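You operate a simulated robot arm through the tools that you are given. There is no shell and no other tool. Be economical: measure what you need, move in short steps, check, and stop when the job is done.

Carry out the task below with a simulated robot arm. There is one attempt and no reset: what you move stays moved.

TASK
Slide the steel stop to mark 1 and tighten its bolt.
Fine: use the hex socket of the bolt's size, turn till the red mark points at TIGHT and put the socket back on its post; leave the rest as it is.
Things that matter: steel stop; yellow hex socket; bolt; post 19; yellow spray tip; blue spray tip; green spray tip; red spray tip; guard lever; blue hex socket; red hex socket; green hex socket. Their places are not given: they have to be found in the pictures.

It is judged by the outcome, as a careful person would: the job done as asked, and still so three seconds after it is handed in. It fails if anything else is knocked over, pushed out of place, dropped, spilled or broken.

THE ROBOT
A 6-joint arm with a two-finger parallel gripper, fixed in place. Base frame: the origin is at the foot of the arm, x ahead of it, y to its left, z up; the work surface is at about z = 906. Units: mm, degrees, N and s.
With the tool pointing down near the work surface it reaches from about 240 to 620 mm from the base axis. Its first joint turns from -66.0 to 66.0 degrees. Payload 2.7 kg.
The tool frame sits at the grasp point between the pads (the TCP): z along the fingers, y along the line on which they close. The tips reach 23 mm beyond it. The gripper opens to 94 mm. The fingers are 38 mm wide and 10 mm thick; the gripper's body (54 by 96 mm) begins 39 mm behind the TCP.
Orientation is that of the tool frame in the base frame, as a unit quaternion [x, y, z, w]. With the fingers straight down and closing along the base's y, the tool's x points along the base's -x, its y along +y and its z along -z.

THE INTERFACE
- The arm moves only by the tool nudge_tool. Its argument "motion" is a list that holds one entry, the list of rows, each a list of 7 numbers: the opening in per cent of the stroke, from 0 (shut) to 100 (fully open), then the shift along the base's x, y, z in mm, then the turn, a rotation vector about the base's x, y, z in degrees. In form: [[[hand, x, y, z, rx, ry, rz], ...]]. A call has 1 to 20 rows; each row shifts and turns the commanded pose from where the row before left it. Each row takes 0.2 s and may step no farther than 50 mm and 8.6 degrees from the row before; otherwise, or with a gripper value out of range, the whole call is refused. Where a pose cannot be reached the arm comes as near as it can. A force on the tool above 40 N (or 10 N above the force at the start of the call, whichever is more), or a blocked arm, ends the call early, and 0.2 s more pass. Each finger travels about 45 mm/s and halts on what it meets, pressing with about 27 N; the grip force reading is that of the motor and also rises with nothing between the fingers. The clock runs only during rows and for 0.2 s after the last one: add rows that do not move to give the fingers time. The reply holds the time, the measured pose of the TCP, the force on the tool along the base axes, the opening and the grip force, in the units named above and with some noise, and new pictures: "views" is both (left out), scene, wrist or none.
- Cameras (640 x 400 px; columns grow to the right, rows downward): "scene" is fixed at [88.8, -463.3, 1385.7]; the picture's right is [0.46, -0.89, 0.00], its down [-0.65, -0.34, -0.68] and it looks along [0.60, 0.31, -0.74] (base axes); focal length 230 px, centre (320, 200). "wrist" rides on the gripper at [86, 16, -74] in the tool frame; the picture's right is [-0.18, 0.98, 0.00], its down [-0.58, -0.11, -0.81] and it looks along [-0.79, -0.15, 0.59] (tool axes); focal length 243 px, centre (320, 200).
- measure_at(camera, pixels): for up to 12 pixels [column, row] of the newest picture of that camera ("zoom" is the newest enlarged one), the place [x, y, z] in the base frame of the surface seen there, good to about 2 mm. No time passes.
- inspect(camera, box): a new picture of the part [left, top, right, bottom] of that camera's present view, enlarged. No time passes.
- hand_in(): hands the job in; it is judged then, once.

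Go step by step. Measure first, check grasps and placings, and put right what went wrong. The budget is 80 turns and 170 pictures, counting those below and the enlarged ones. Unless the task says otherwise, let go and move clear before handing in, and close with one line.

The tools are called after "Request:" as name(argument=value, ...) on one line, values as JSON. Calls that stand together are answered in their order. nudge_tool: Moves the arm, as the interface text tells. Its arguments: {"type":"object","properties":{"motion":{"type":"array","items":{"type":"array","items":{"type":"array","items":{"type":"number"}}}},"views":{"type":"string","enum":["both","scene","wrist","none"]}},"required":["motion"]} The other tools are called the same way: measure_at (camera, pixels) gives the place of the surface under pixels of a picture; inspect (camera, box) takes an enlarged picture of a part of a camera's view; hand_in () hands the job in.

At the start:

```text
t: 0.0
tool_pos: [342.5, -136.8, 1182.9]
tcp_rot: [0.0, 1.0, 0.0, -0.001]
wrist_force: [-0.7, 0.7, 1.2]
finger_gap: 94.1
grip_force: 0.0
```

scene: 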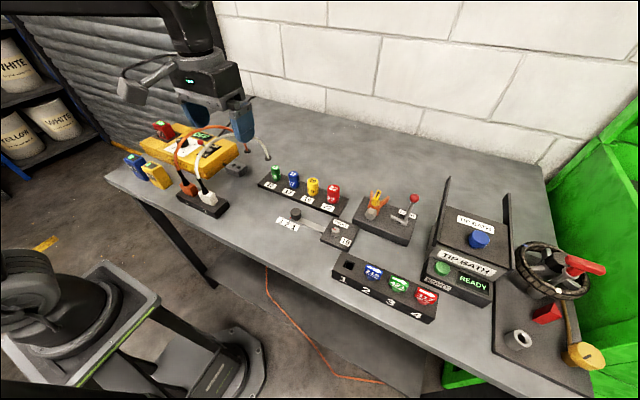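
wrist: 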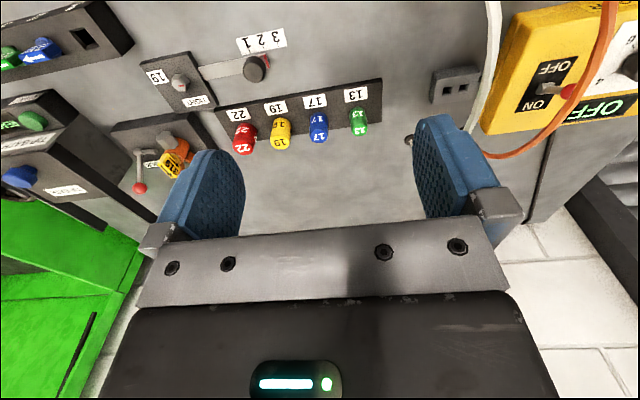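

The pictures show the socket rack (scene about 300,190), the stop with its rail (about 295,215 to 345,235) and the lever fixture (about 385,215). I'll enlarge these first.

Request:
inspect(camera="scene", box=[250, 150, 430, 262])

Request:
inspect(camera="wrist", box=[110, 20, 400, 200])

```text
3.56 times, centred on (340, 206) of scene
```

zoom: 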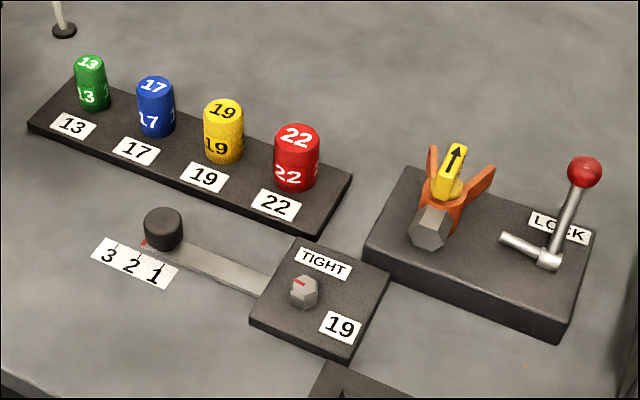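

```text
2.21 times, centred on (255, 110) of wrist
```

zoom: 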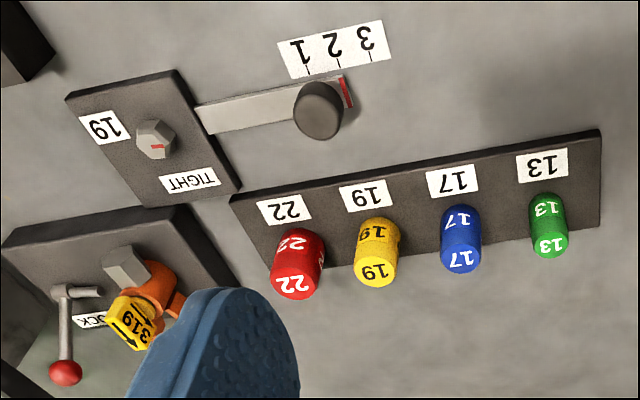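

The bolt plate reads 19, so the yellow socket (zoom 376,250) fits; the stop's red edge is near 3/2. I'll measure these in the enlarged wrist view.

Request:
measure_at(camera="zoom", pixels=[[155, 135], [158, 147], [318, 98], [348, 93], [302, 72], [338, 65], [371, 59], [378, 232], [375, 268], [190, 182], [220, 125], [365, 215]])

Request:
inspect(camera="scene", box=[265, 195, 365, 258])

```text
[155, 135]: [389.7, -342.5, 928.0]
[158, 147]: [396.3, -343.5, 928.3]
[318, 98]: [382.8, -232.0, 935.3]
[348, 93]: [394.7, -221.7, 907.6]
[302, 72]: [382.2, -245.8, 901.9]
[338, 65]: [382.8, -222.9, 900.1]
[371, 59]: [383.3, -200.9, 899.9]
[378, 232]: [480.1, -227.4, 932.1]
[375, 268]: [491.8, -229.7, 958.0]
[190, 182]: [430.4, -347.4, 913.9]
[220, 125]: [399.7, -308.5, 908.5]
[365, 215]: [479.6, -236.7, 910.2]
```

```text
6.35 times, centred on (315, 226) of scene
```

zoom: 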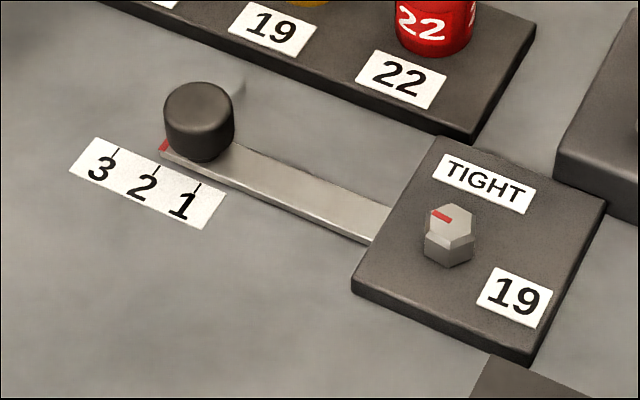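

Request:
measure_at(camera="zoom", pixels=[[117, 151], [157, 168], [198, 186], [164, 146], [162, 153], [200, 95], [450, 218], [433, 214], [447, 218], [488, 182], [300, 190], [385, 225]])

Request:
inspect(camera="wrist", box=[140, 20, 300, 120])

```text
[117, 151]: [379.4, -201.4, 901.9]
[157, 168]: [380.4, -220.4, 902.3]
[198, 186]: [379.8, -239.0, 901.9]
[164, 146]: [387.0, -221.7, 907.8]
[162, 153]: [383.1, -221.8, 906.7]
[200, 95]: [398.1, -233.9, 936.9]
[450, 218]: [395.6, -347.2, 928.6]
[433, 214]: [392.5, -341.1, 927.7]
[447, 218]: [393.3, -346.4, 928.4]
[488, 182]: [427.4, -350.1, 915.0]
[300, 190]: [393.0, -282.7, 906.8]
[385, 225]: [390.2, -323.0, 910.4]
```

```text
4.00 times, centred on (220, 70) of wrist
```

zoom: 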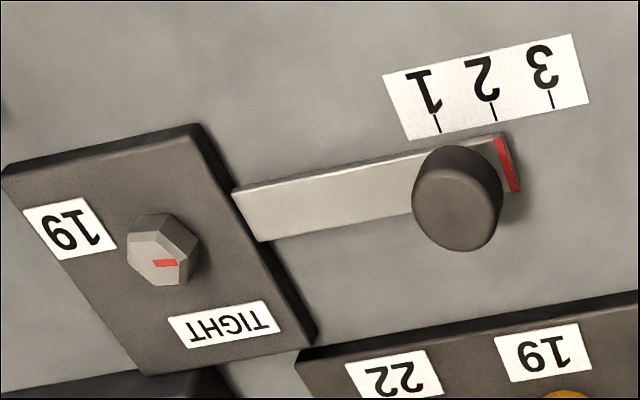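

The mark 2 tick (y≈-220) is level with the red end, so the stop must shift about -19 mm in y. I'll measure the knob centre and its sides, and the bolt.

Request:
measure_at(camera="zoom", pixels=[[418, 195], [495, 205], [455, 150], [458, 245], [456, 205], [505, 160], [497, 143], [516, 188], [153, 262], [175, 262], [437, 122], [494, 112]])

Request:
inspect(camera="wrist", box=[220, 80, 380, 180])

```text
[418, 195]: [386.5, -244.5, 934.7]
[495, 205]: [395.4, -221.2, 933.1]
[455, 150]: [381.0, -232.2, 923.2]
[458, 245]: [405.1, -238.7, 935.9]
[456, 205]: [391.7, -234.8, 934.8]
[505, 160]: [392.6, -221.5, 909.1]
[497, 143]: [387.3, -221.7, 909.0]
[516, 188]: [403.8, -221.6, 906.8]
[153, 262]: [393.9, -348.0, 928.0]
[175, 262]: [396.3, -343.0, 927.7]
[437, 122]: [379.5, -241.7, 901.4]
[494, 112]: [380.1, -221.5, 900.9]
```

```text
4.00 times, centred on (300, 130) of wrist
```

zoom: 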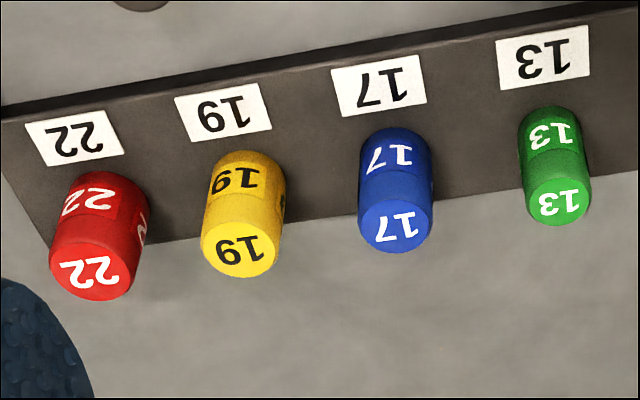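

Request:
measure_at(camera="zoom", pixels=[[240, 245], [205, 240], [277, 245], [240, 272], [95, 270], [55, 262], [395, 225], [362, 222], [559, 200], [240, 215], [300, 240], [225, 110]])

Request:
nudge_tool(motion=[[[60, 17, -32, -40, 0, 0, 0], [60, 17, -32, -40, 0, 0, 0], [60, 16, -33, -40, 0, 0, 0], [60, 0, 0, -40, 0, 0, 0], [60, 0, 0, 0, 0, 0, 0]]])

```text
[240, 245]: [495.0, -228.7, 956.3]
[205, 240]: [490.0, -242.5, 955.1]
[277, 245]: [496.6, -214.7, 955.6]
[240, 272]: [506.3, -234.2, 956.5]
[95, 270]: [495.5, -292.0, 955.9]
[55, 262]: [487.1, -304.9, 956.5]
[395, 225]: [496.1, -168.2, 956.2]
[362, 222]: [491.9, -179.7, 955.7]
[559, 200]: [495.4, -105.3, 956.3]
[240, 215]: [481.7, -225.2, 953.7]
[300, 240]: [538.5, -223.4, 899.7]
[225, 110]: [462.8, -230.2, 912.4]
```

```text
refused: row 1 steps farther than a row can; nothing moved
```

The yellow socket's top centre is near (494,-229,956), with about 61 mm between sockets, so there is room to grip it. Next I'll go above the knob in smaller steps.

Request:
nudge_tool(motion=[[[60, 12.5, -24, -35, 0, 0, 0], [60, 12.5, -24, -35, 0, 0, 0], [60, 12.5, -24, -35, 0, 0, 0], [60, 13, -25, -35, 0, 0, 0], [60, 0, 0, -40, 0, 0, 0], [60, 0, 0, 0, 0, 0, 0]]])

```text
t: 1.4
tool_pos: [393.4, -233.5, 1002.0]
tcp_rot: [0.0, 1.0, -0.001, 0.0]
wrist_force: [-0.1, -0.3, 0.2]
finger_gap: 56.5
grip_force: 0.1
```

scene: 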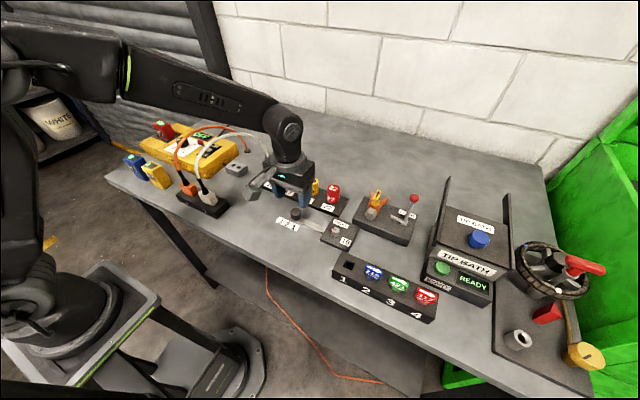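
wrist: 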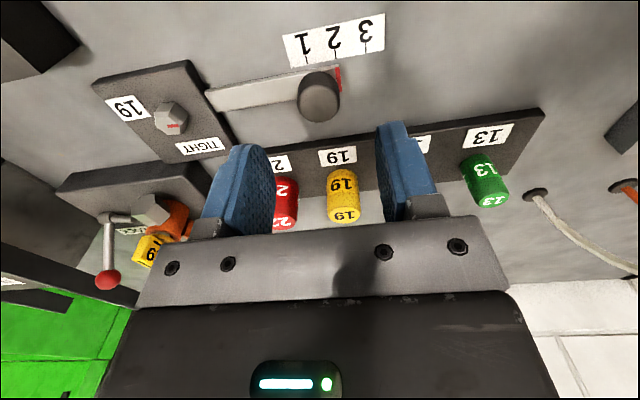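

The tool is above the knob with the fingers 56 mm open. I'll descend to z≈937, close on the knob and check.

Request:
nudge_tool(motion=[[[60, 0, 0, -33, 0, 0, 0], [60, 0, 0, -31, 0, 0, 0], [60, 0, 0, 0, 0, 0, 0], [20, 0, 0, 0, 0, 0, 0], [20, 0, 0, 0, 0, 0, 0], [20, 0, 0, 0, 0, 0, 0]]])

```text
t: 2.8
tool_pos: [392.1, -235.2, 938.9]
tcp_rot: [0.0, 1.0, 0.0, 0.0]
wrist_force: [1.0, -0.5, -2.3]
finger_gap: 27.5
grip_force: 44.8
```

scene: 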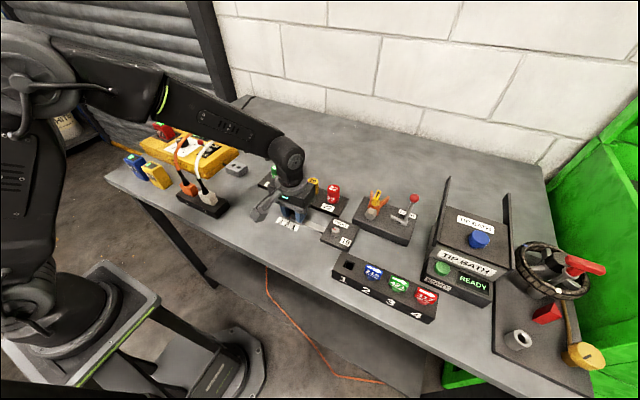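
wrist: 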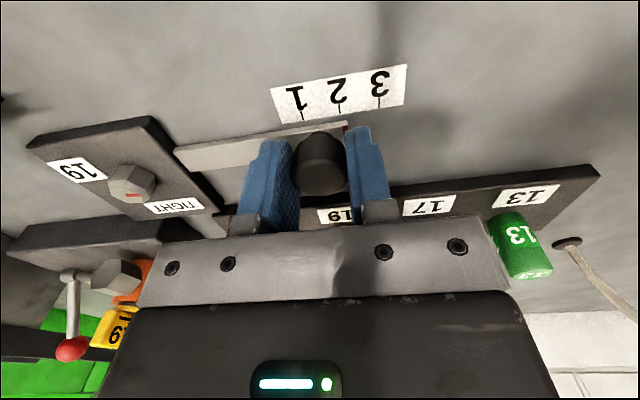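

The knob is gripped at a gap of 27.5 mm. I'll look closely at the red strip and ticks before sliding.

Request:
inspect(camera="wrist", box=[260, 60, 420, 160])

Request:
nudge_tool(motion=[[[20, 0, -6, 0, 0, 0, 0], [20, 0, -6, 0, 0, 0, 0], [20, 0, -6, 0, 0, 0, 0], [20, 0, 0, 0, 0, 0, 0]]], views="wrist")

Request:
inspect(camera="wrist", box=[260, 60, 420, 160])

```text
4.00 times, centred on (340, 110) of wrist
```

zoom: 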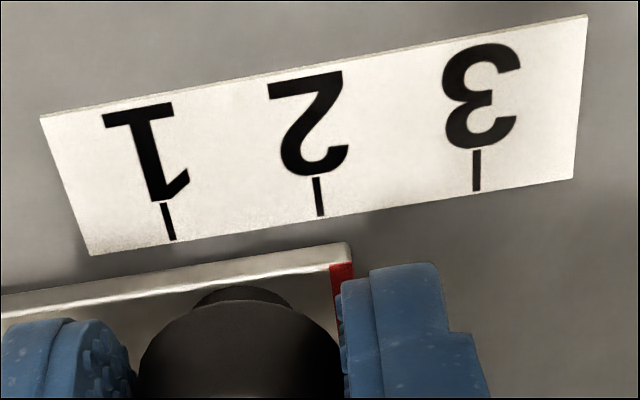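

```text
t: 3.8
tool_pos: [391.8, -252.9, 939.0]
tcp_rot: [-0.001, 1.0, 0.0, 0.0]
wrist_force: [3.9, 1.2, -6.8]
finger_gap: 27.3
grip_force: 44.7
```

wrist: 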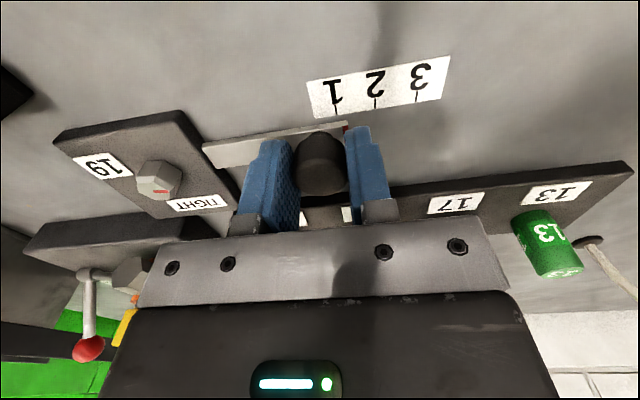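

```text
4.00 times, centred on (340, 110) of wrist
```

zoom: 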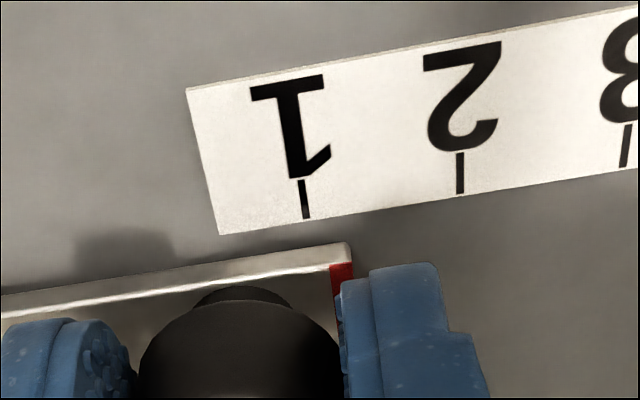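

Request:
measure_at(camera="zoom", pixels=[[305, 198], [303, 185], [460, 172], [459, 160], [341, 268], [331, 268], [350, 268], [342, 255], [342, 276]])

```text
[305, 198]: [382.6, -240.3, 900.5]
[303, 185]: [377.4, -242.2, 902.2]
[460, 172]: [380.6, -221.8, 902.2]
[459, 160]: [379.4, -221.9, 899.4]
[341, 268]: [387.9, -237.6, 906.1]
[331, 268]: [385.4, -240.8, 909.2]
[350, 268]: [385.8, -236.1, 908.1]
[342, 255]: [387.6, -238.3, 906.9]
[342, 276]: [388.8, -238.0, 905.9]
```

The red strip (centre y≈-238.5) is about 2 mm short of tick 1 (y≈-241). I'll move 2 mm more and check.

Request:
nudge_tool(motion=[[[20, 0, -2.2, 0, 0, 0, 0], [20, 0, 0, 0, 0, 0, 0]]], views="none")

Request:
nudge_tool(motion=[[[60, 0, 0, 0, 0, 0, 0], [60, 0, 0, 0, 0, 0, 0], [60, 0, 0, 0, 0, 0, 0], [60, 0, 0, 40, 0, 0, 0], [60, 0, 0, 40, 0, 0, 0], [60, 0, 0, 0, 0, 0, 0]]])

Request:
inspect(camera="wrist", box=[260, 20, 420, 120])

```text
t: 4.4
tool_pos: [393.2, -254.6, 938.6]
tcp_rot: [0.001, 1.0, 0.0, 0.001]
wrist_force: [7.0, 1.1, -11.0]
finger_gap: 27.7
grip_force: 44.8
```

```text
t: 5.8
tool_pos: [392.3, -255.6, 1019.9]
tcp_rot: [0.0, 1.0, 0.0, 0.0]
wrist_force: [-0.2, -1.0, 1.0]
finger_gap: 56.3
grip_force: 0.1
```

scene: 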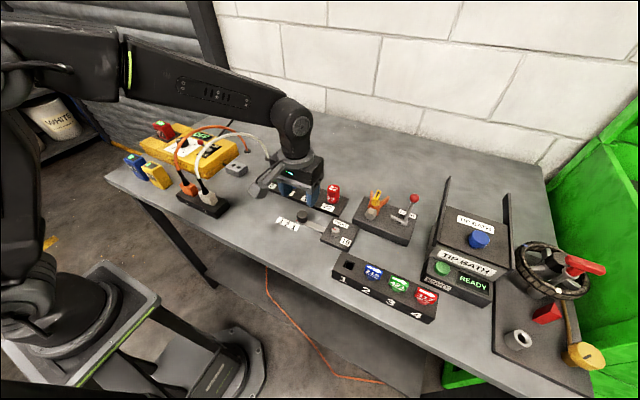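
wrist: 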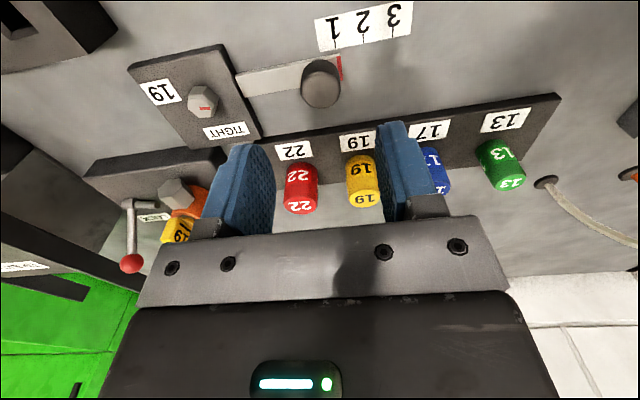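

```text
4.00 times, centred on (340, 70) of wrist
```

zoom: 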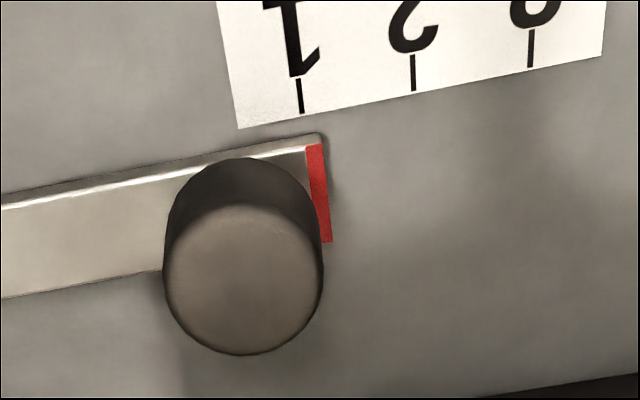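

Request:
measure_at(camera="zoom", pixels=[[300, 98], [301, 105], [299, 90], [315, 150], [318, 175], [322, 200], [325, 230], [308, 170], [328, 200], [413, 72], [414, 85], [530, 50]])

Request:
inspect(camera="scene", box=[265, 200, 345, 250])

```text
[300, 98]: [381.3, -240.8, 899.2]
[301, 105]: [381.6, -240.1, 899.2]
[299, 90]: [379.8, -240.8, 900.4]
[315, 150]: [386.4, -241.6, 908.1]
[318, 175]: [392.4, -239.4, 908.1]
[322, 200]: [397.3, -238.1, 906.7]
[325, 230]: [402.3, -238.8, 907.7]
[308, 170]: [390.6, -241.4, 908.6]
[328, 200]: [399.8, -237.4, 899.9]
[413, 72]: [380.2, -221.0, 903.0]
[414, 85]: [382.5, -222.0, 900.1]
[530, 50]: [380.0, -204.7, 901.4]
```

```text
8.00 times, centred on (305, 225) of scene
```

zoom: 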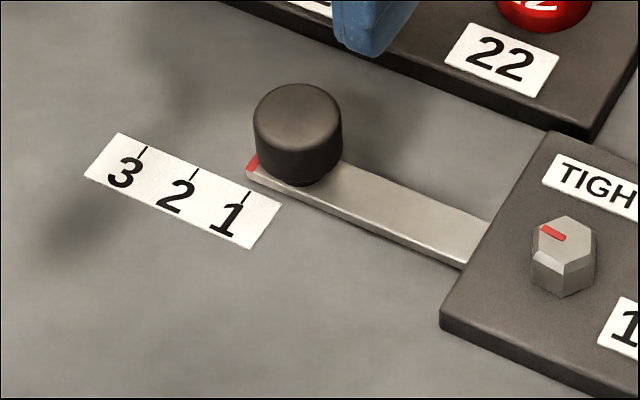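

Request:
measure_at(camera="zoom", pixels=[[249, 193], [247, 197], [245, 201], [195, 171], [191, 178], [146, 148], [143, 153], [252, 163], [255, 160], [250, 168], [249, 175], [256, 172]])

Request:
inspect(camera="scene", box=[280, 210, 312, 230])

```text
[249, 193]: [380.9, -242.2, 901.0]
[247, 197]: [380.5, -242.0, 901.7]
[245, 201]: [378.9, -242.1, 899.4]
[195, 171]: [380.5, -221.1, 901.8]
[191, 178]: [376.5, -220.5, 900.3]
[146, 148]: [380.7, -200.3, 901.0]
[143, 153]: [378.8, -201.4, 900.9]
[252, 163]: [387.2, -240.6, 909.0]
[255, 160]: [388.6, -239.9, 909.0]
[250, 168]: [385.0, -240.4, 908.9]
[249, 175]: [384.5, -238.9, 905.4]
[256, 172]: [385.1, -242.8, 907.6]
```

```text
16.00 times, centred on (296, 220) of scene
```

zoom: 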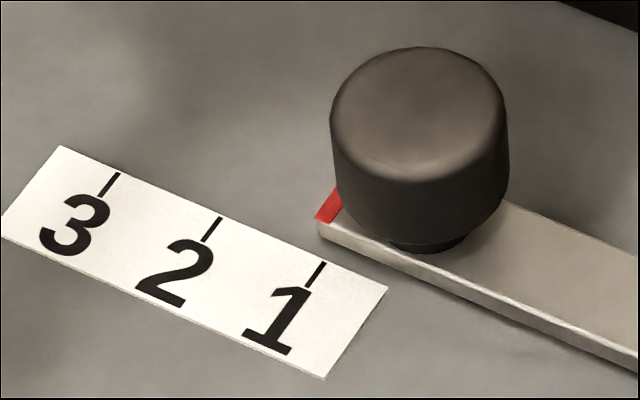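

Several measurements agree that the red strip's centre (y≈-239.8) is still about 1.2 mm short of tick 1 (≈-241.2). I'll grip again, move a last 1.2 mm and recheck.

Request:
nudge_tool(motion=[[[60, 0, 0, -40, 0, 0, 0], [60, 0, 0, -40, 0, 0, 0], [60, 0, 0, 0, 0, 0, 0], [20, 0, 0, 0, 0, 0, 0], [20, 0, 0, 0, 0, 0, 0], [20, 0, 0, 0, 0, 0, 0], [20, 0, -1.2, 0, 0, 0, 0], [20, 0, 0, 0, 0, 0, 0], [20, 0, 0, 0, 0, 0, 0]]], views="none")

Request:
nudge_tool(motion=[[[60, 0, 0, 0, 0, 0, 0], [60, 0, 0, 0, 0, 0, 0], [60, 0, 0, 0, 0, 0, 0], [60, 0, 0, 40, 0, 0, 0], [60, 0, 0, 40, 0, 0, 0], [60, 0, 0, 0, 0, 0, 0]]], views="none")

Request:
inspect(camera="scene", box=[280, 210, 312, 230])

Request:
inspect(camera="wrist", box=[280, 20, 380, 82])

```text
t: 7.8
tool_pos: [391.6, -255.9, 938.7]
tcp_rot: [0.0, 1.0, 0.001, 0.0]
wrist_force: [-1.3, 4.0, -3.9]
finger_gap: 27.4
grip_force: 45.2
```

```text
t: 9.2
tool_pos: [390.3, -256.6, 1019.1]
tcp_rot: [0.0, 1.0, -0.001, 0.0]
wrist_force: [-1.2, -0.1, 0.6]
finger_gap: 56.0
grip_force: 0.0
```

```text
16.00 times, centred on (296, 220) of scene
```

zoom: 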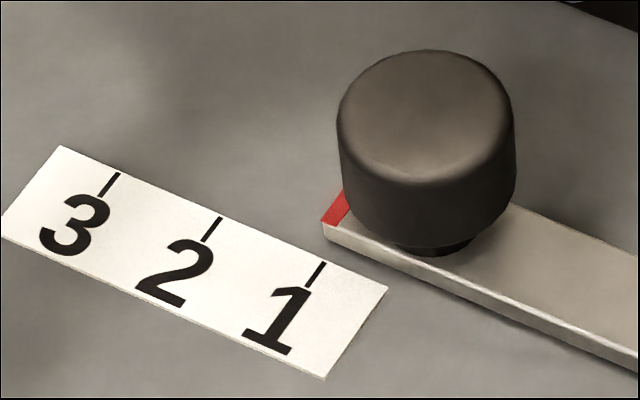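

```text
6.40 times, centred on (330, 51) of wrist
```

zoom: 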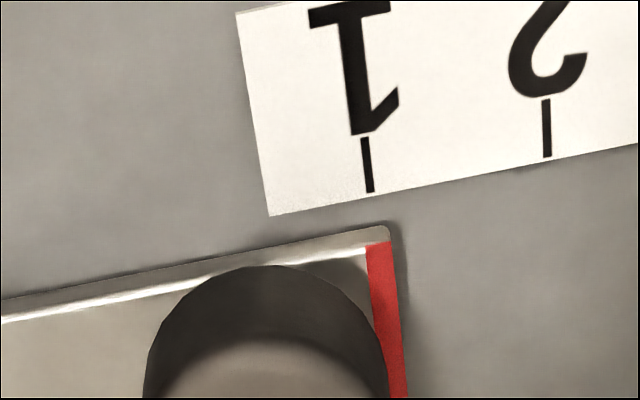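

Projecting tick 1 and the red strip from both cameras puts them within about 0.3 mm of each other, so the stop is set. Now I'll check the bolt's hex and the nearby obstacles (lever, gun).

Request:
inspect(camera="wrist", box=[120, 30, 280, 130])

Request:
measure_at(camera="scene", pixels=[[414, 198], [378, 196], [370, 213], [360, 204], [376, 192], [335, 230], [316, 190], [313, 182]])

Request:
inspect(camera="scene", box=[315, 215, 363, 245])

```text
4.00 times, centred on (200, 80) of wrist
```

zoom: 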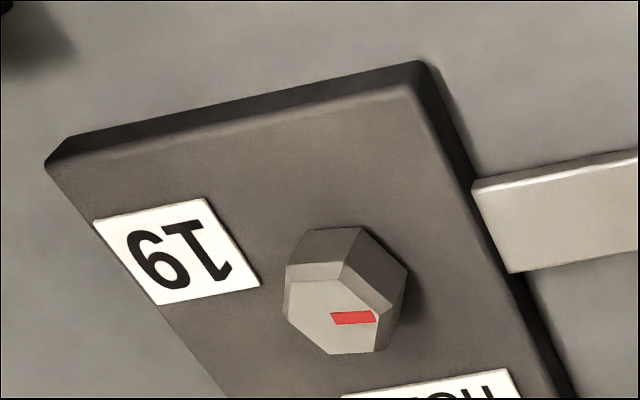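

```text
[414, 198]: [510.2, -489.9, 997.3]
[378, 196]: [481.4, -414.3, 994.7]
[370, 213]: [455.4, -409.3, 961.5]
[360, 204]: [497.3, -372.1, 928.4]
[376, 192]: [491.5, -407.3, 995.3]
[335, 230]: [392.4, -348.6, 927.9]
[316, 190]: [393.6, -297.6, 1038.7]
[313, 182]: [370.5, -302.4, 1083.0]
```

```text
13.33 times, centred on (339, 230) of scene
```

zoom: 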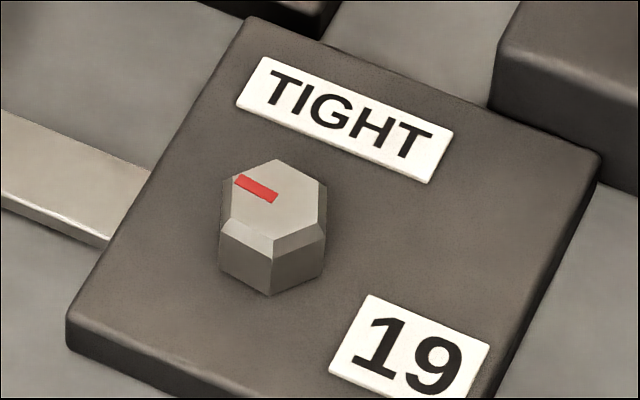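

Request:
measure_at(camera="zoom", pixels=[[277, 161], [320, 186], [317, 224], [274, 240], [230, 217], [233, 182], [275, 200], [237, 181], [345, 120], [256, 188], [302, 270], [350, 120]])

```text
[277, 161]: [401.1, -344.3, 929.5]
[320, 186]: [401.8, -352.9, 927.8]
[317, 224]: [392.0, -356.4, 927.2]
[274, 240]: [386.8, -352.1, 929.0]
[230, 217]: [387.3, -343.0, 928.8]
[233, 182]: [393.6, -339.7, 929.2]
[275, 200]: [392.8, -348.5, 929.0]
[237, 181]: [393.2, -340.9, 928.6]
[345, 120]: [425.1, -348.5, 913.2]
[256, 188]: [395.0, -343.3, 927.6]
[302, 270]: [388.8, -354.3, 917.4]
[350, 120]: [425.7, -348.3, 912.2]
```

The bolt centre is about (393.8,-348), its mark points to +y and TIGHT lies to +x, so it needs a -90° turn. The gun is 110 mm away, far enough. Next I'll move above the yellow socket.

Request:
nudge_tool(motion=[[[55, 34, 9, 0, 0, 0, 0], [55, 34, 9, 0, 0, 0, 0], [55, 34, 8, 0, 0, 0, 0], [55, 0, 0, 0, 0, 0, 0], [55, 0, 0, 0, 0, 0, 0]]])

Request:
inspect(camera="wrist", box=[220, 20, 420, 145])

```text
t: 10.4
tool_pos: [494.6, -228.6, 1018.5]
tcp_rot: [0.0, 1.0, 0.0, 0.0]
wrist_force: [1.1, -1.2, 0.0]
finger_gap: 51.5
grip_force: 0.0
```

scene: 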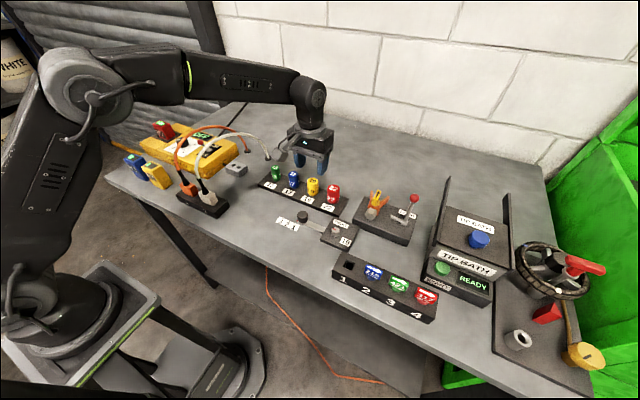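
wrist: 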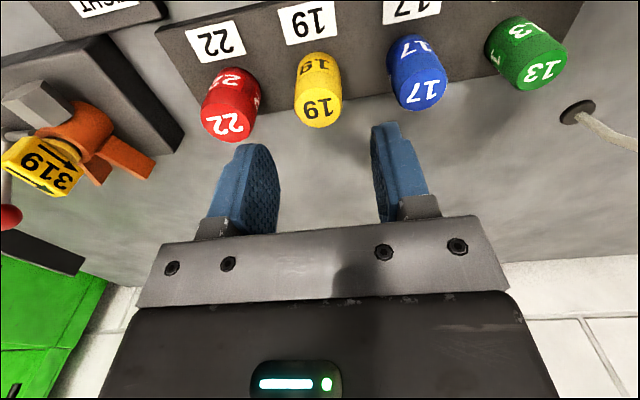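

```text
3.20 times, centred on (320, 82) of wrist
```

zoom: 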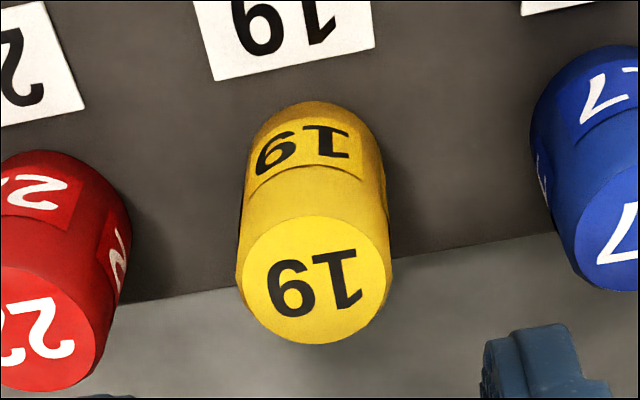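

Request:
measure_at(camera="zoom", pixels=[[245, 280], [388, 280], [316, 220], [316, 340], [316, 280], [310, 115], [315, 150]])

Request:
measure_at(camera="scene", pixels=[[313, 181], [333, 187], [294, 176]])

```text
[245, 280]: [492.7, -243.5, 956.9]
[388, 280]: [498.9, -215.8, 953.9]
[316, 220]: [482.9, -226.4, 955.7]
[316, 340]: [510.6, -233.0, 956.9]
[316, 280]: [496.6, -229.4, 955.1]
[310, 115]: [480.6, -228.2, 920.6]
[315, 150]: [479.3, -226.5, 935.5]
```

```text
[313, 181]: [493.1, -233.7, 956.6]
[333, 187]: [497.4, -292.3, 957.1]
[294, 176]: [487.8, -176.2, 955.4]
```

The yellow socket's centre is about (496,-229.6). I'll shift by (+1,-1), descend to z≈944 and grip.

Request:
nudge_tool(motion=[[[55, 1, -1, -35, 0, 0, 0], [55, 0, 0, -39, 0, 0, 0], [55, 0, 0, 0, 0, 0, 0], [15, 0, 0, 0, 0, 0, 0], [15, 0, 0, 0, 0, 0, 0], [15, 0, 0, 0, 0, 0, 0], [15, 0, 0, 0, 0, 0, 0]]])

```text
t: 12.0
tool_pos: [494.2, -231.2, 945.1]
tcp_rot: [0.001, 1.0, 0.0, 0.0]
wrist_force: [0.2, -0.3, 0.4]
finger_gap: 30.6
grip_force: 26.3
```

scene: 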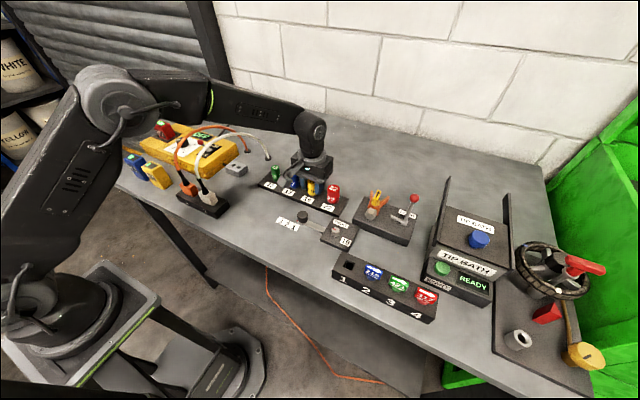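
wrist: 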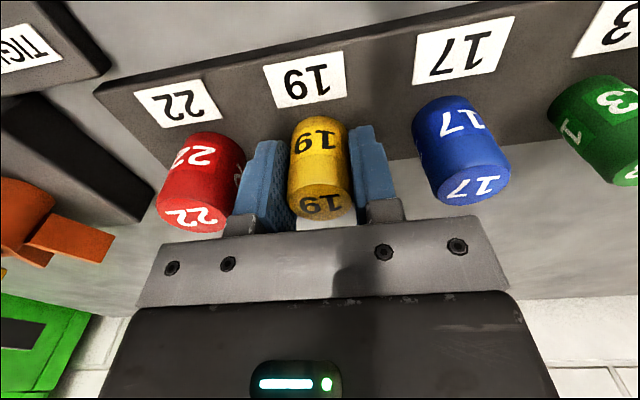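

The socket is gripped at a gap of 30.6 mm. I'll let the grip settle, then lift straight up and check.

Request:
nudge_tool(motion=[[[10, 0, 0, 0, 0, 0, 0], [10, 0, 0, 0, 0, 0, 0], [10, 0, 0, 20, 0, 0, 0], [10, 0, 0, 25, 0, 0, 0], [10, 0, 0, 30, 0, 0, 0], [10, 0, 0, 0, 0, 0, 0]]])

Request:
inspect(camera="scene", box=[260, 130, 380, 205])

```text
t: 13.4
tool_pos: [494.7, -230.3, 1020.0]
tcp_rot: [0.0, 1.0, 0.0, 0.001]
wrist_force: [-0.3, 0.0, -0.3]
finger_gap: 9.3
grip_force: 0.1
```

scene: 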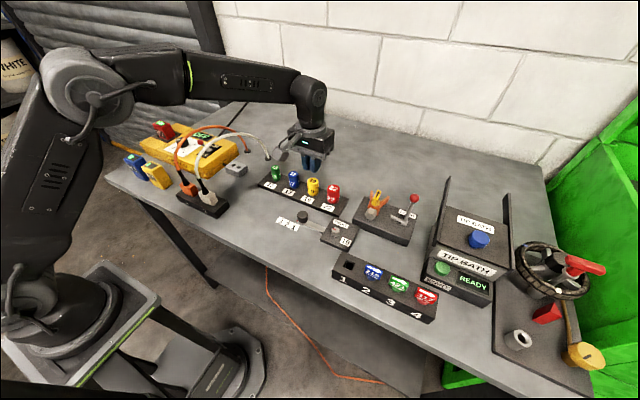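
wrist: 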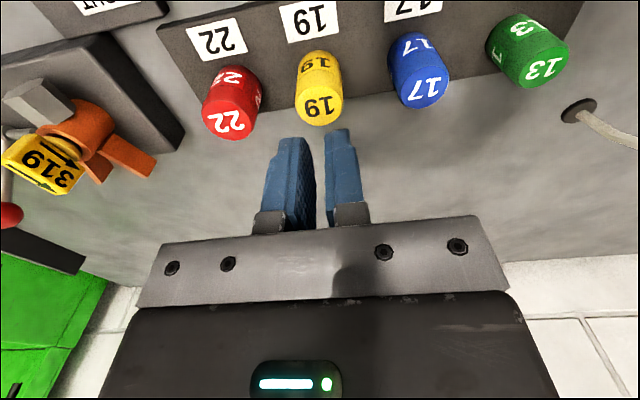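

```text
5.33 times, centred on (320, 168) of scene
```

zoom: 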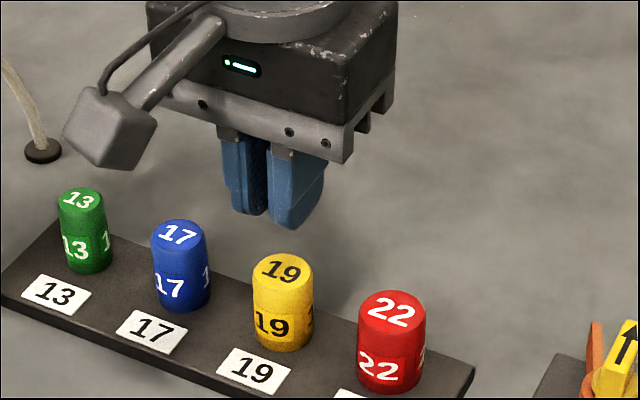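

The fingers slipped off: the gap is 9 mm and the yellow socket is still upright on its post. I'll open, go down again a little lower, close fully and wait, then read the grip.

Request:
nudge_tool(motion=[[[55, 0, 0, 0, 0, 0, 0], [55, 0, 0, 0, 0, 0, 0], [55, 0, 0, 0, 0, 0, 0], [55, 0, 0, -40, 0, 0, 0], [55, 0, 0, -41, 0, 0, 0], [55, 0, 0, 0, 0, 0, 0], [0, 0, 0, 0, 0, 0, 0], [0, 0, 0, 0, 0, 0, 0], [0, 0, 0, 0, 0, 0, 0], [0, 0, 0, 0, 0, 0, 0], [0, 0, 0, 0, 0, 0, 0], [0, 0, 0, 0, 0, 0, 0]]])

Request:
inspect(camera="wrist", box=[220, 100, 420, 225])

```text
t: 16.0
tool_pos: [496.5, -230.3, 938.6]
tcp_rot: [-0.001, 1.0, 0.001, -0.001]
wrist_force: [0.1, 0.3, -0.3]
finger_gap: 30.7
grip_force: 26.8
```

scene: 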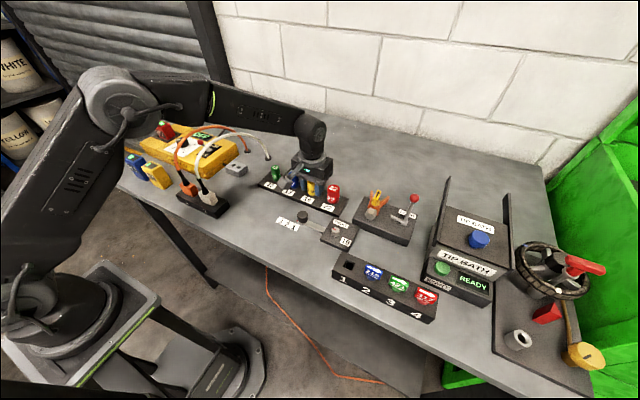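
wrist: 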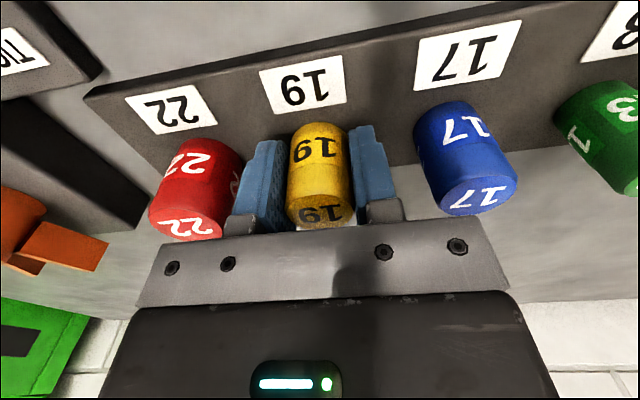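

```text
3.20 times, centred on (320, 162) of wrist
```

zoom: 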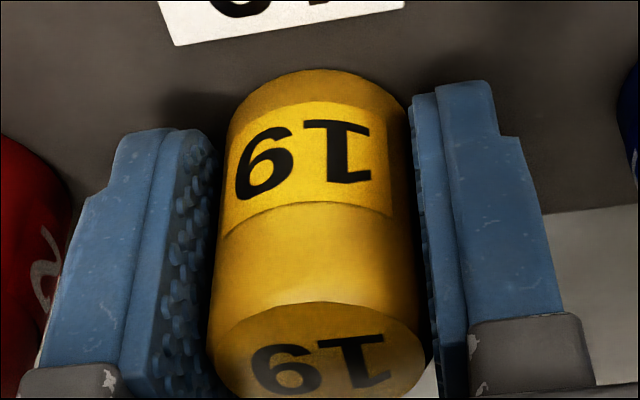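

It holds steadily at 30.7 mm and 27 N. I'll lift slowly and watch the force and gap.

Request:
nudge_tool(motion=[[[0, 0, 0, 2, 0, 0, 0], [0, 0, 0, 2, 0, 0, 0], [0, 0, 0, 2, 0, 0, 0], [0, 0, 0, 2, 0, 0, 0], [0, 0, 0, 0, 0, 0, 0]]], views="wrist")

```text
t: 17.2
tool_pos: [496.0, -232.1, 948.3]
tcp_rot: [0.0, 1.0, 0.0, 0.001]
wrist_force: [0.8, 0.0, 0.2]
finger_gap: 30.6
grip_force: 27.6
```

wrist: 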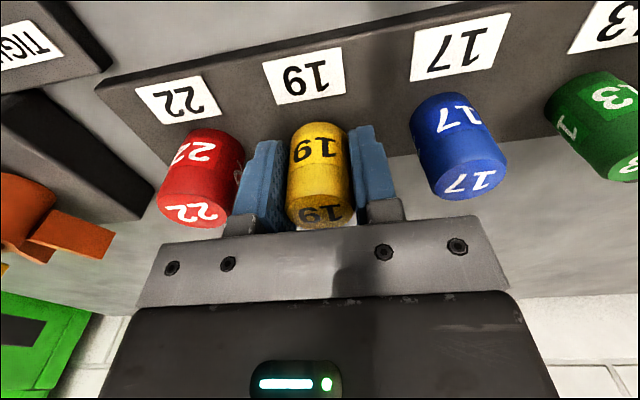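

The yellow socket stays fixed in the view between the fingers while its neighbours drop, so it is rising with them. I'll continue slowly.

Request:
nudge_tool(motion=[[[0, 0, 0, 4, 0, 0, 0], [0, 0, 0, 5, 0, 0, 0], [0, 0, 0, 6, 0, 0, 0], [0, 0, 0, 6, 0, 0, 0], [0, 0, 0, 6, 0, 0, 0], [0, 0, 0, 6, 0, 0, 0], [0, 0, 0, 6, 0, 0, 0], [0, 0, 0, 6, 0, 0, 0], [0, 0, 0, 6, 0, 0, 0], [0, 0, 0, 6, 0, 0, 0], [0, 0, 0, 6, 0, 0, 0], [0, 0, 0, 0, 0, 0, 0]]])

Request:
inspect(camera="scene", box=[260, 130, 380, 205])

```text
t: 19.8
tool_pos: [496.6, -230.8, 1010.3]
tcp_rot: [0.0, 1.0, 0.0, 0.0]
wrist_force: [0.7, 0.2, -0.5]
finger_gap: 30.7
grip_force: 26.5
```

scene: 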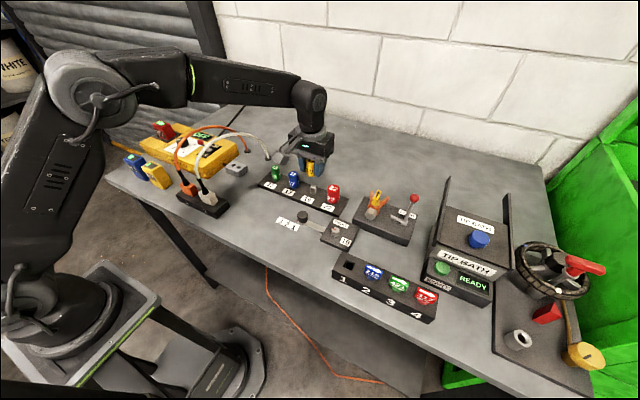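
wrist: 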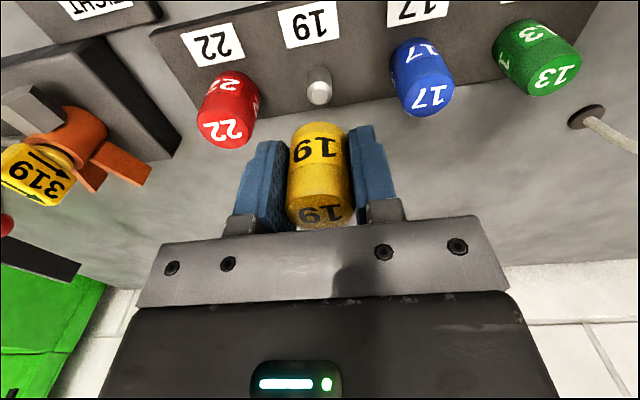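

```text
5.33 times, centred on (320, 168) of scene
```

zoom: 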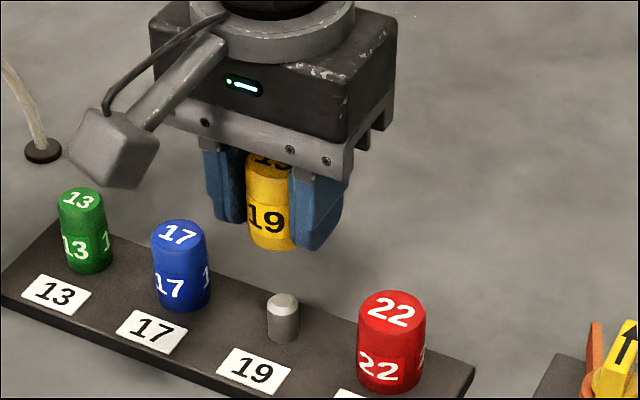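

The socket is lifted and the bare post 19 is visible (wrist 319,85; zoom 283,300). I'll measure the post and the held socket for centring.

Request:
measure_at(camera="zoom", pixels=[[283, 298], [268, 300], [298, 300], [283, 318], [266, 230], [266, 160]])

Request:
inspect(camera="wrist", box=[240, 50, 400, 150])

Request:
measure_at(camera="wrist", pixels=[[318, 98], [318, 92], [320, 75], [295, 150], [341, 150], [318, 165], [320, 215], [320, 130], [320, 195], [320, 226]])

```text
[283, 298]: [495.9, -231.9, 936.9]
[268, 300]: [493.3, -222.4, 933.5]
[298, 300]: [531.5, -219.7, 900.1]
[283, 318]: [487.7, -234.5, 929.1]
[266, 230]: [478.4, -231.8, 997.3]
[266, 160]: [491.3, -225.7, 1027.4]
```

```text
4.00 times, centred on (320, 100) of wrist
```

zoom: 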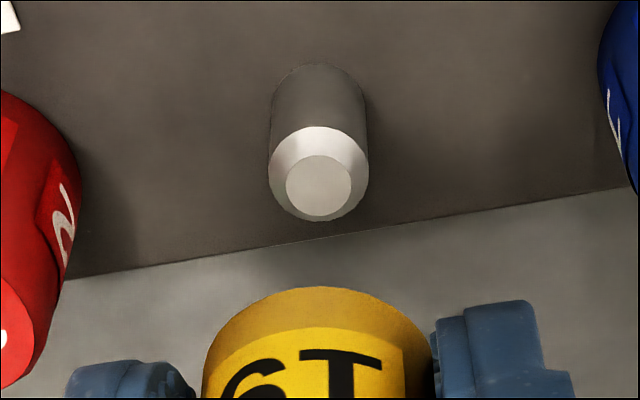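

```text
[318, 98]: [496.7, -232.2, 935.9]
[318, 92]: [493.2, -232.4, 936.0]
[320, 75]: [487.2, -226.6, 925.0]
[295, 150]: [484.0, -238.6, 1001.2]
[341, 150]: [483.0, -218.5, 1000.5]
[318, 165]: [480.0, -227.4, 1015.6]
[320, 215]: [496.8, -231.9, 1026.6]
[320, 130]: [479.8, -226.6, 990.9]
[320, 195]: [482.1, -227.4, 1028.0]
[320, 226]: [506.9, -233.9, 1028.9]
```

The post is round with centre about (496,-231), and the socket hangs from TCP+18 to about TCP-26. I'll carry it gently to above the bolt (393.8,-348).

Request:
nudge_tool(motion=[[[0, -4, -5, 0, 0, 0, 0], [0, -8, -9, 0, 0, 0, 0], [0, -9, -10, 0, 0, 0, 0], [0, -9, -11, 0, 0, 0, 0], [0, -9, -11, 0, 0, 0, 0], [0, -9, -11, 0, 0, 0, 0], [0, -9, -11, 0, 0, 0, 0], [0, -9, -11, 0, 0, 0, 0], [0, -9, -11, 0, 0, 0, 0], [0, -9, -10, 0, 0, 0, 0], [0, -9, -10, 0, 0, 0, 0], [0, -6, -6, 0, 0, 0, 0], [0, -3, -1.8, 0, 0, 0, 0], [0, 0, 0, 0, 0, 0, 0], [0, 0, 0, 0, 0, 0, 0]]])

Request:
inspect(camera="scene", box=[290, 170, 400, 240])

Request:
inspect(camera="wrist", box=[220, 40, 420, 165])

```text
t: 23.0
tool_pos: [393.2, -349.9, 1009.1]
tcp_rot: [0.0, 1.0, 0.0, 0.0]
wrist_force: [-0.6, 0.9, -1.1]
finger_gap: 30.7
grip_force: 27.3
```

scene: 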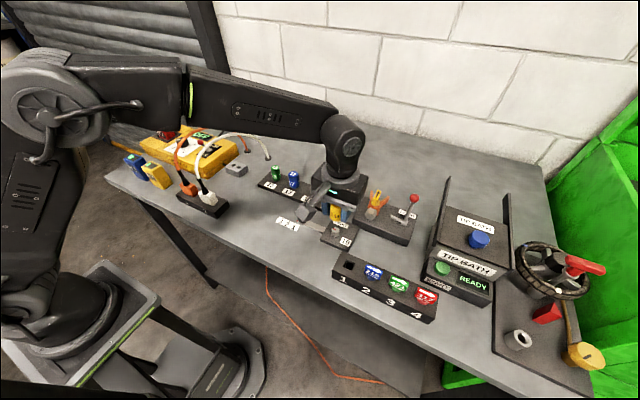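
wrist: 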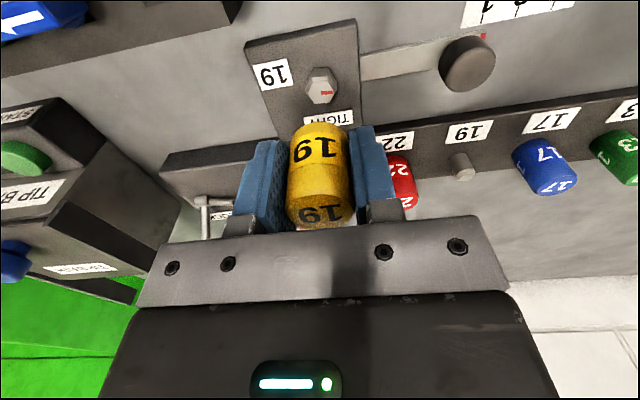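

```text
5.71 times, centred on (345, 205) of scene
```

zoom: 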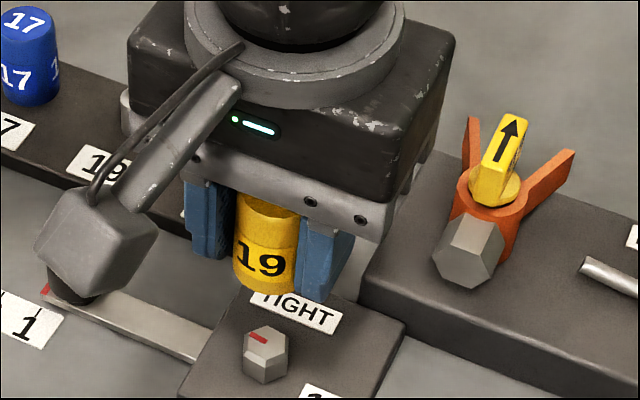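

```text
3.20 times, centred on (320, 102) of wrist
```

zoom: 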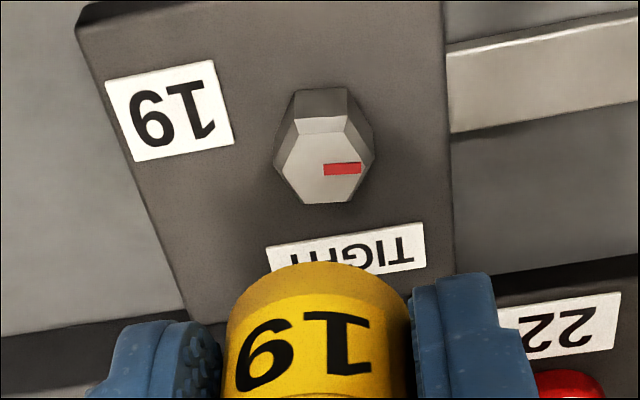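

I'll refine the bolt centre relative to the tool from this wrist view.

Request:
measure_at(camera="zoom", pixels=[[297, 135], [344, 133], [361, 165], [342, 200], [304, 201], [282, 172], [322, 168], [322, 150], [322, 190], [300, 168], [340, 180], [300, 180]])

Request:
inspect(camera="wrist", box=[296, 60, 344, 90])

```text
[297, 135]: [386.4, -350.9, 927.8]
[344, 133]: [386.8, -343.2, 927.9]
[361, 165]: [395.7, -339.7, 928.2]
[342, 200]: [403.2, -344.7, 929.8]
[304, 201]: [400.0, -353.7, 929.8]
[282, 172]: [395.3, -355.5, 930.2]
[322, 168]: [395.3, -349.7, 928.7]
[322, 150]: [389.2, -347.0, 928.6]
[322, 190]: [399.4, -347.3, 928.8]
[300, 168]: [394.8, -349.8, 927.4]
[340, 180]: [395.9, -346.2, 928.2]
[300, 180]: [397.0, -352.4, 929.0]
```

```text
13.33 times, centred on (320, 75) of wrist
```

zoom: 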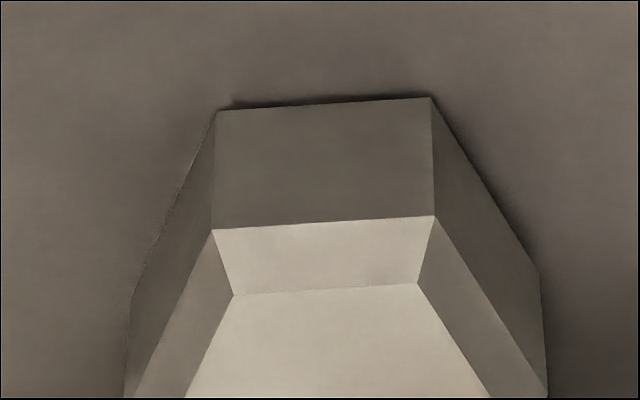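

The bolt centre is about +1 mm in x and +0.3 mm in y from the tool. I'll correct that and lower to just above the bolt, then in slowly.

Request:
nudge_tool(motion=[[[0, 1, 0.3, -10, 0, 0, 0], [0, 0, 0, -14, 0, 0, 0], [0, 0, 0, -14, 0, 0, 0], [0, 0, 0, -10, 0, 0, 0], [0, 0, 0, -4, 0, 0, 0], [0, 0, 0, -2, 0, 0, 0], [0, 0, 0, -2, 0, 0, 0], [0, 0, 0, 0, 0, 0, 0]]])

Request:
inspect(camera="scene", box=[300, 190, 380, 240])

```text
t: 24.8
tool_pos: [394.1, -348.0, 953.2]
tcp_rot: [0.0, 1.0, 0.0, 0.0]
wrist_force: [0.3, 0.0, -0.9]
finger_gap: 30.7
grip_force: 27.6
```

scene: 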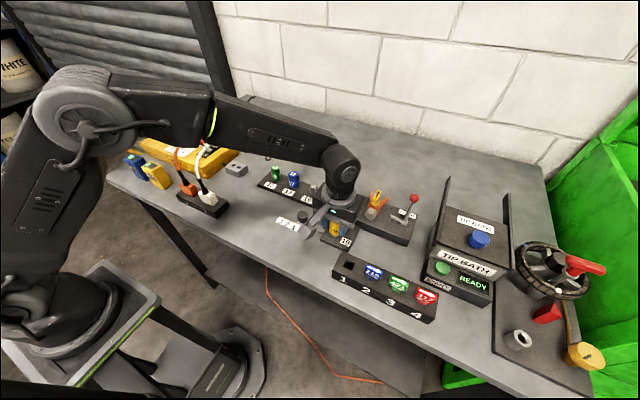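
wrist: 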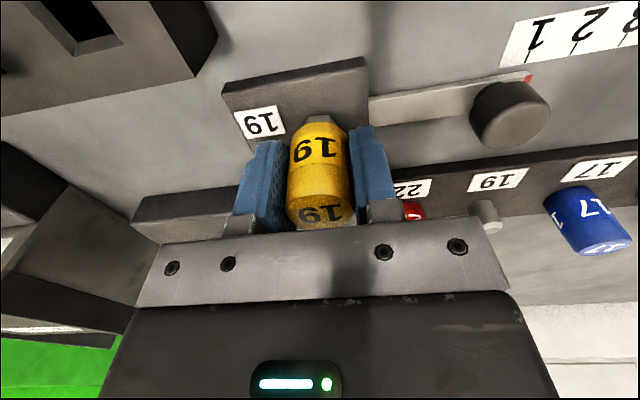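

```text
8.00 times, centred on (340, 215) of scene
```

zoom: 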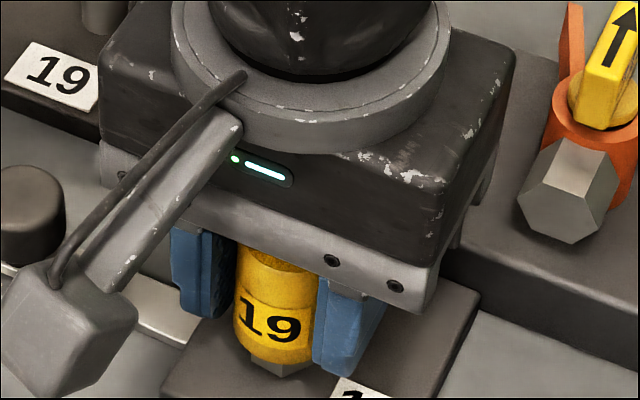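

The socket sits right over the hex, at about its top, with no contact force yet. I'll lower in small steps.

Request:
nudge_tool(motion=[[[0, 0, 0, -1.5, 0, 0, 0], [0, 0, 0, -1.5, 0, 0, 0], [0, 0, 0, -1.5, 0, 0, 0], [0, 0, 0, -1.5, 0, 0, 0], [0, 0, 0, 0, 0, 0, 0]]], views="wrist")

Request:
inspect(camera="scene", box=[300, 190, 380, 240])

```text
t: 26.0
tool_pos: [394.7, -347.7, 949.9]
tcp_rot: [0.0, 1.0, -0.002, 0.002]
wrist_force: [-2.8, 7.6, 23.6]
finger_gap: 30.8
grip_force: 26.7
```

wrist: 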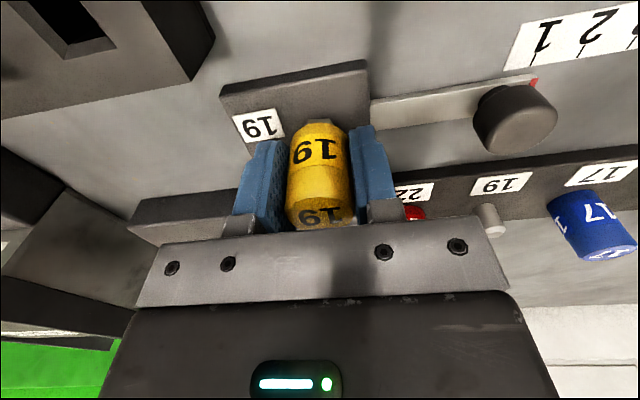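

```text
8.00 times, centred on (340, 215) of scene
```

zoom: 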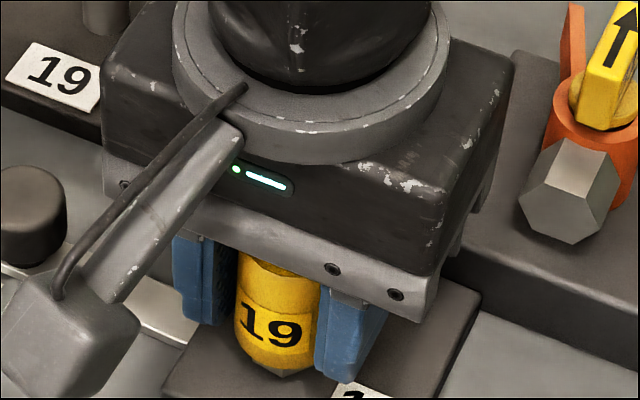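

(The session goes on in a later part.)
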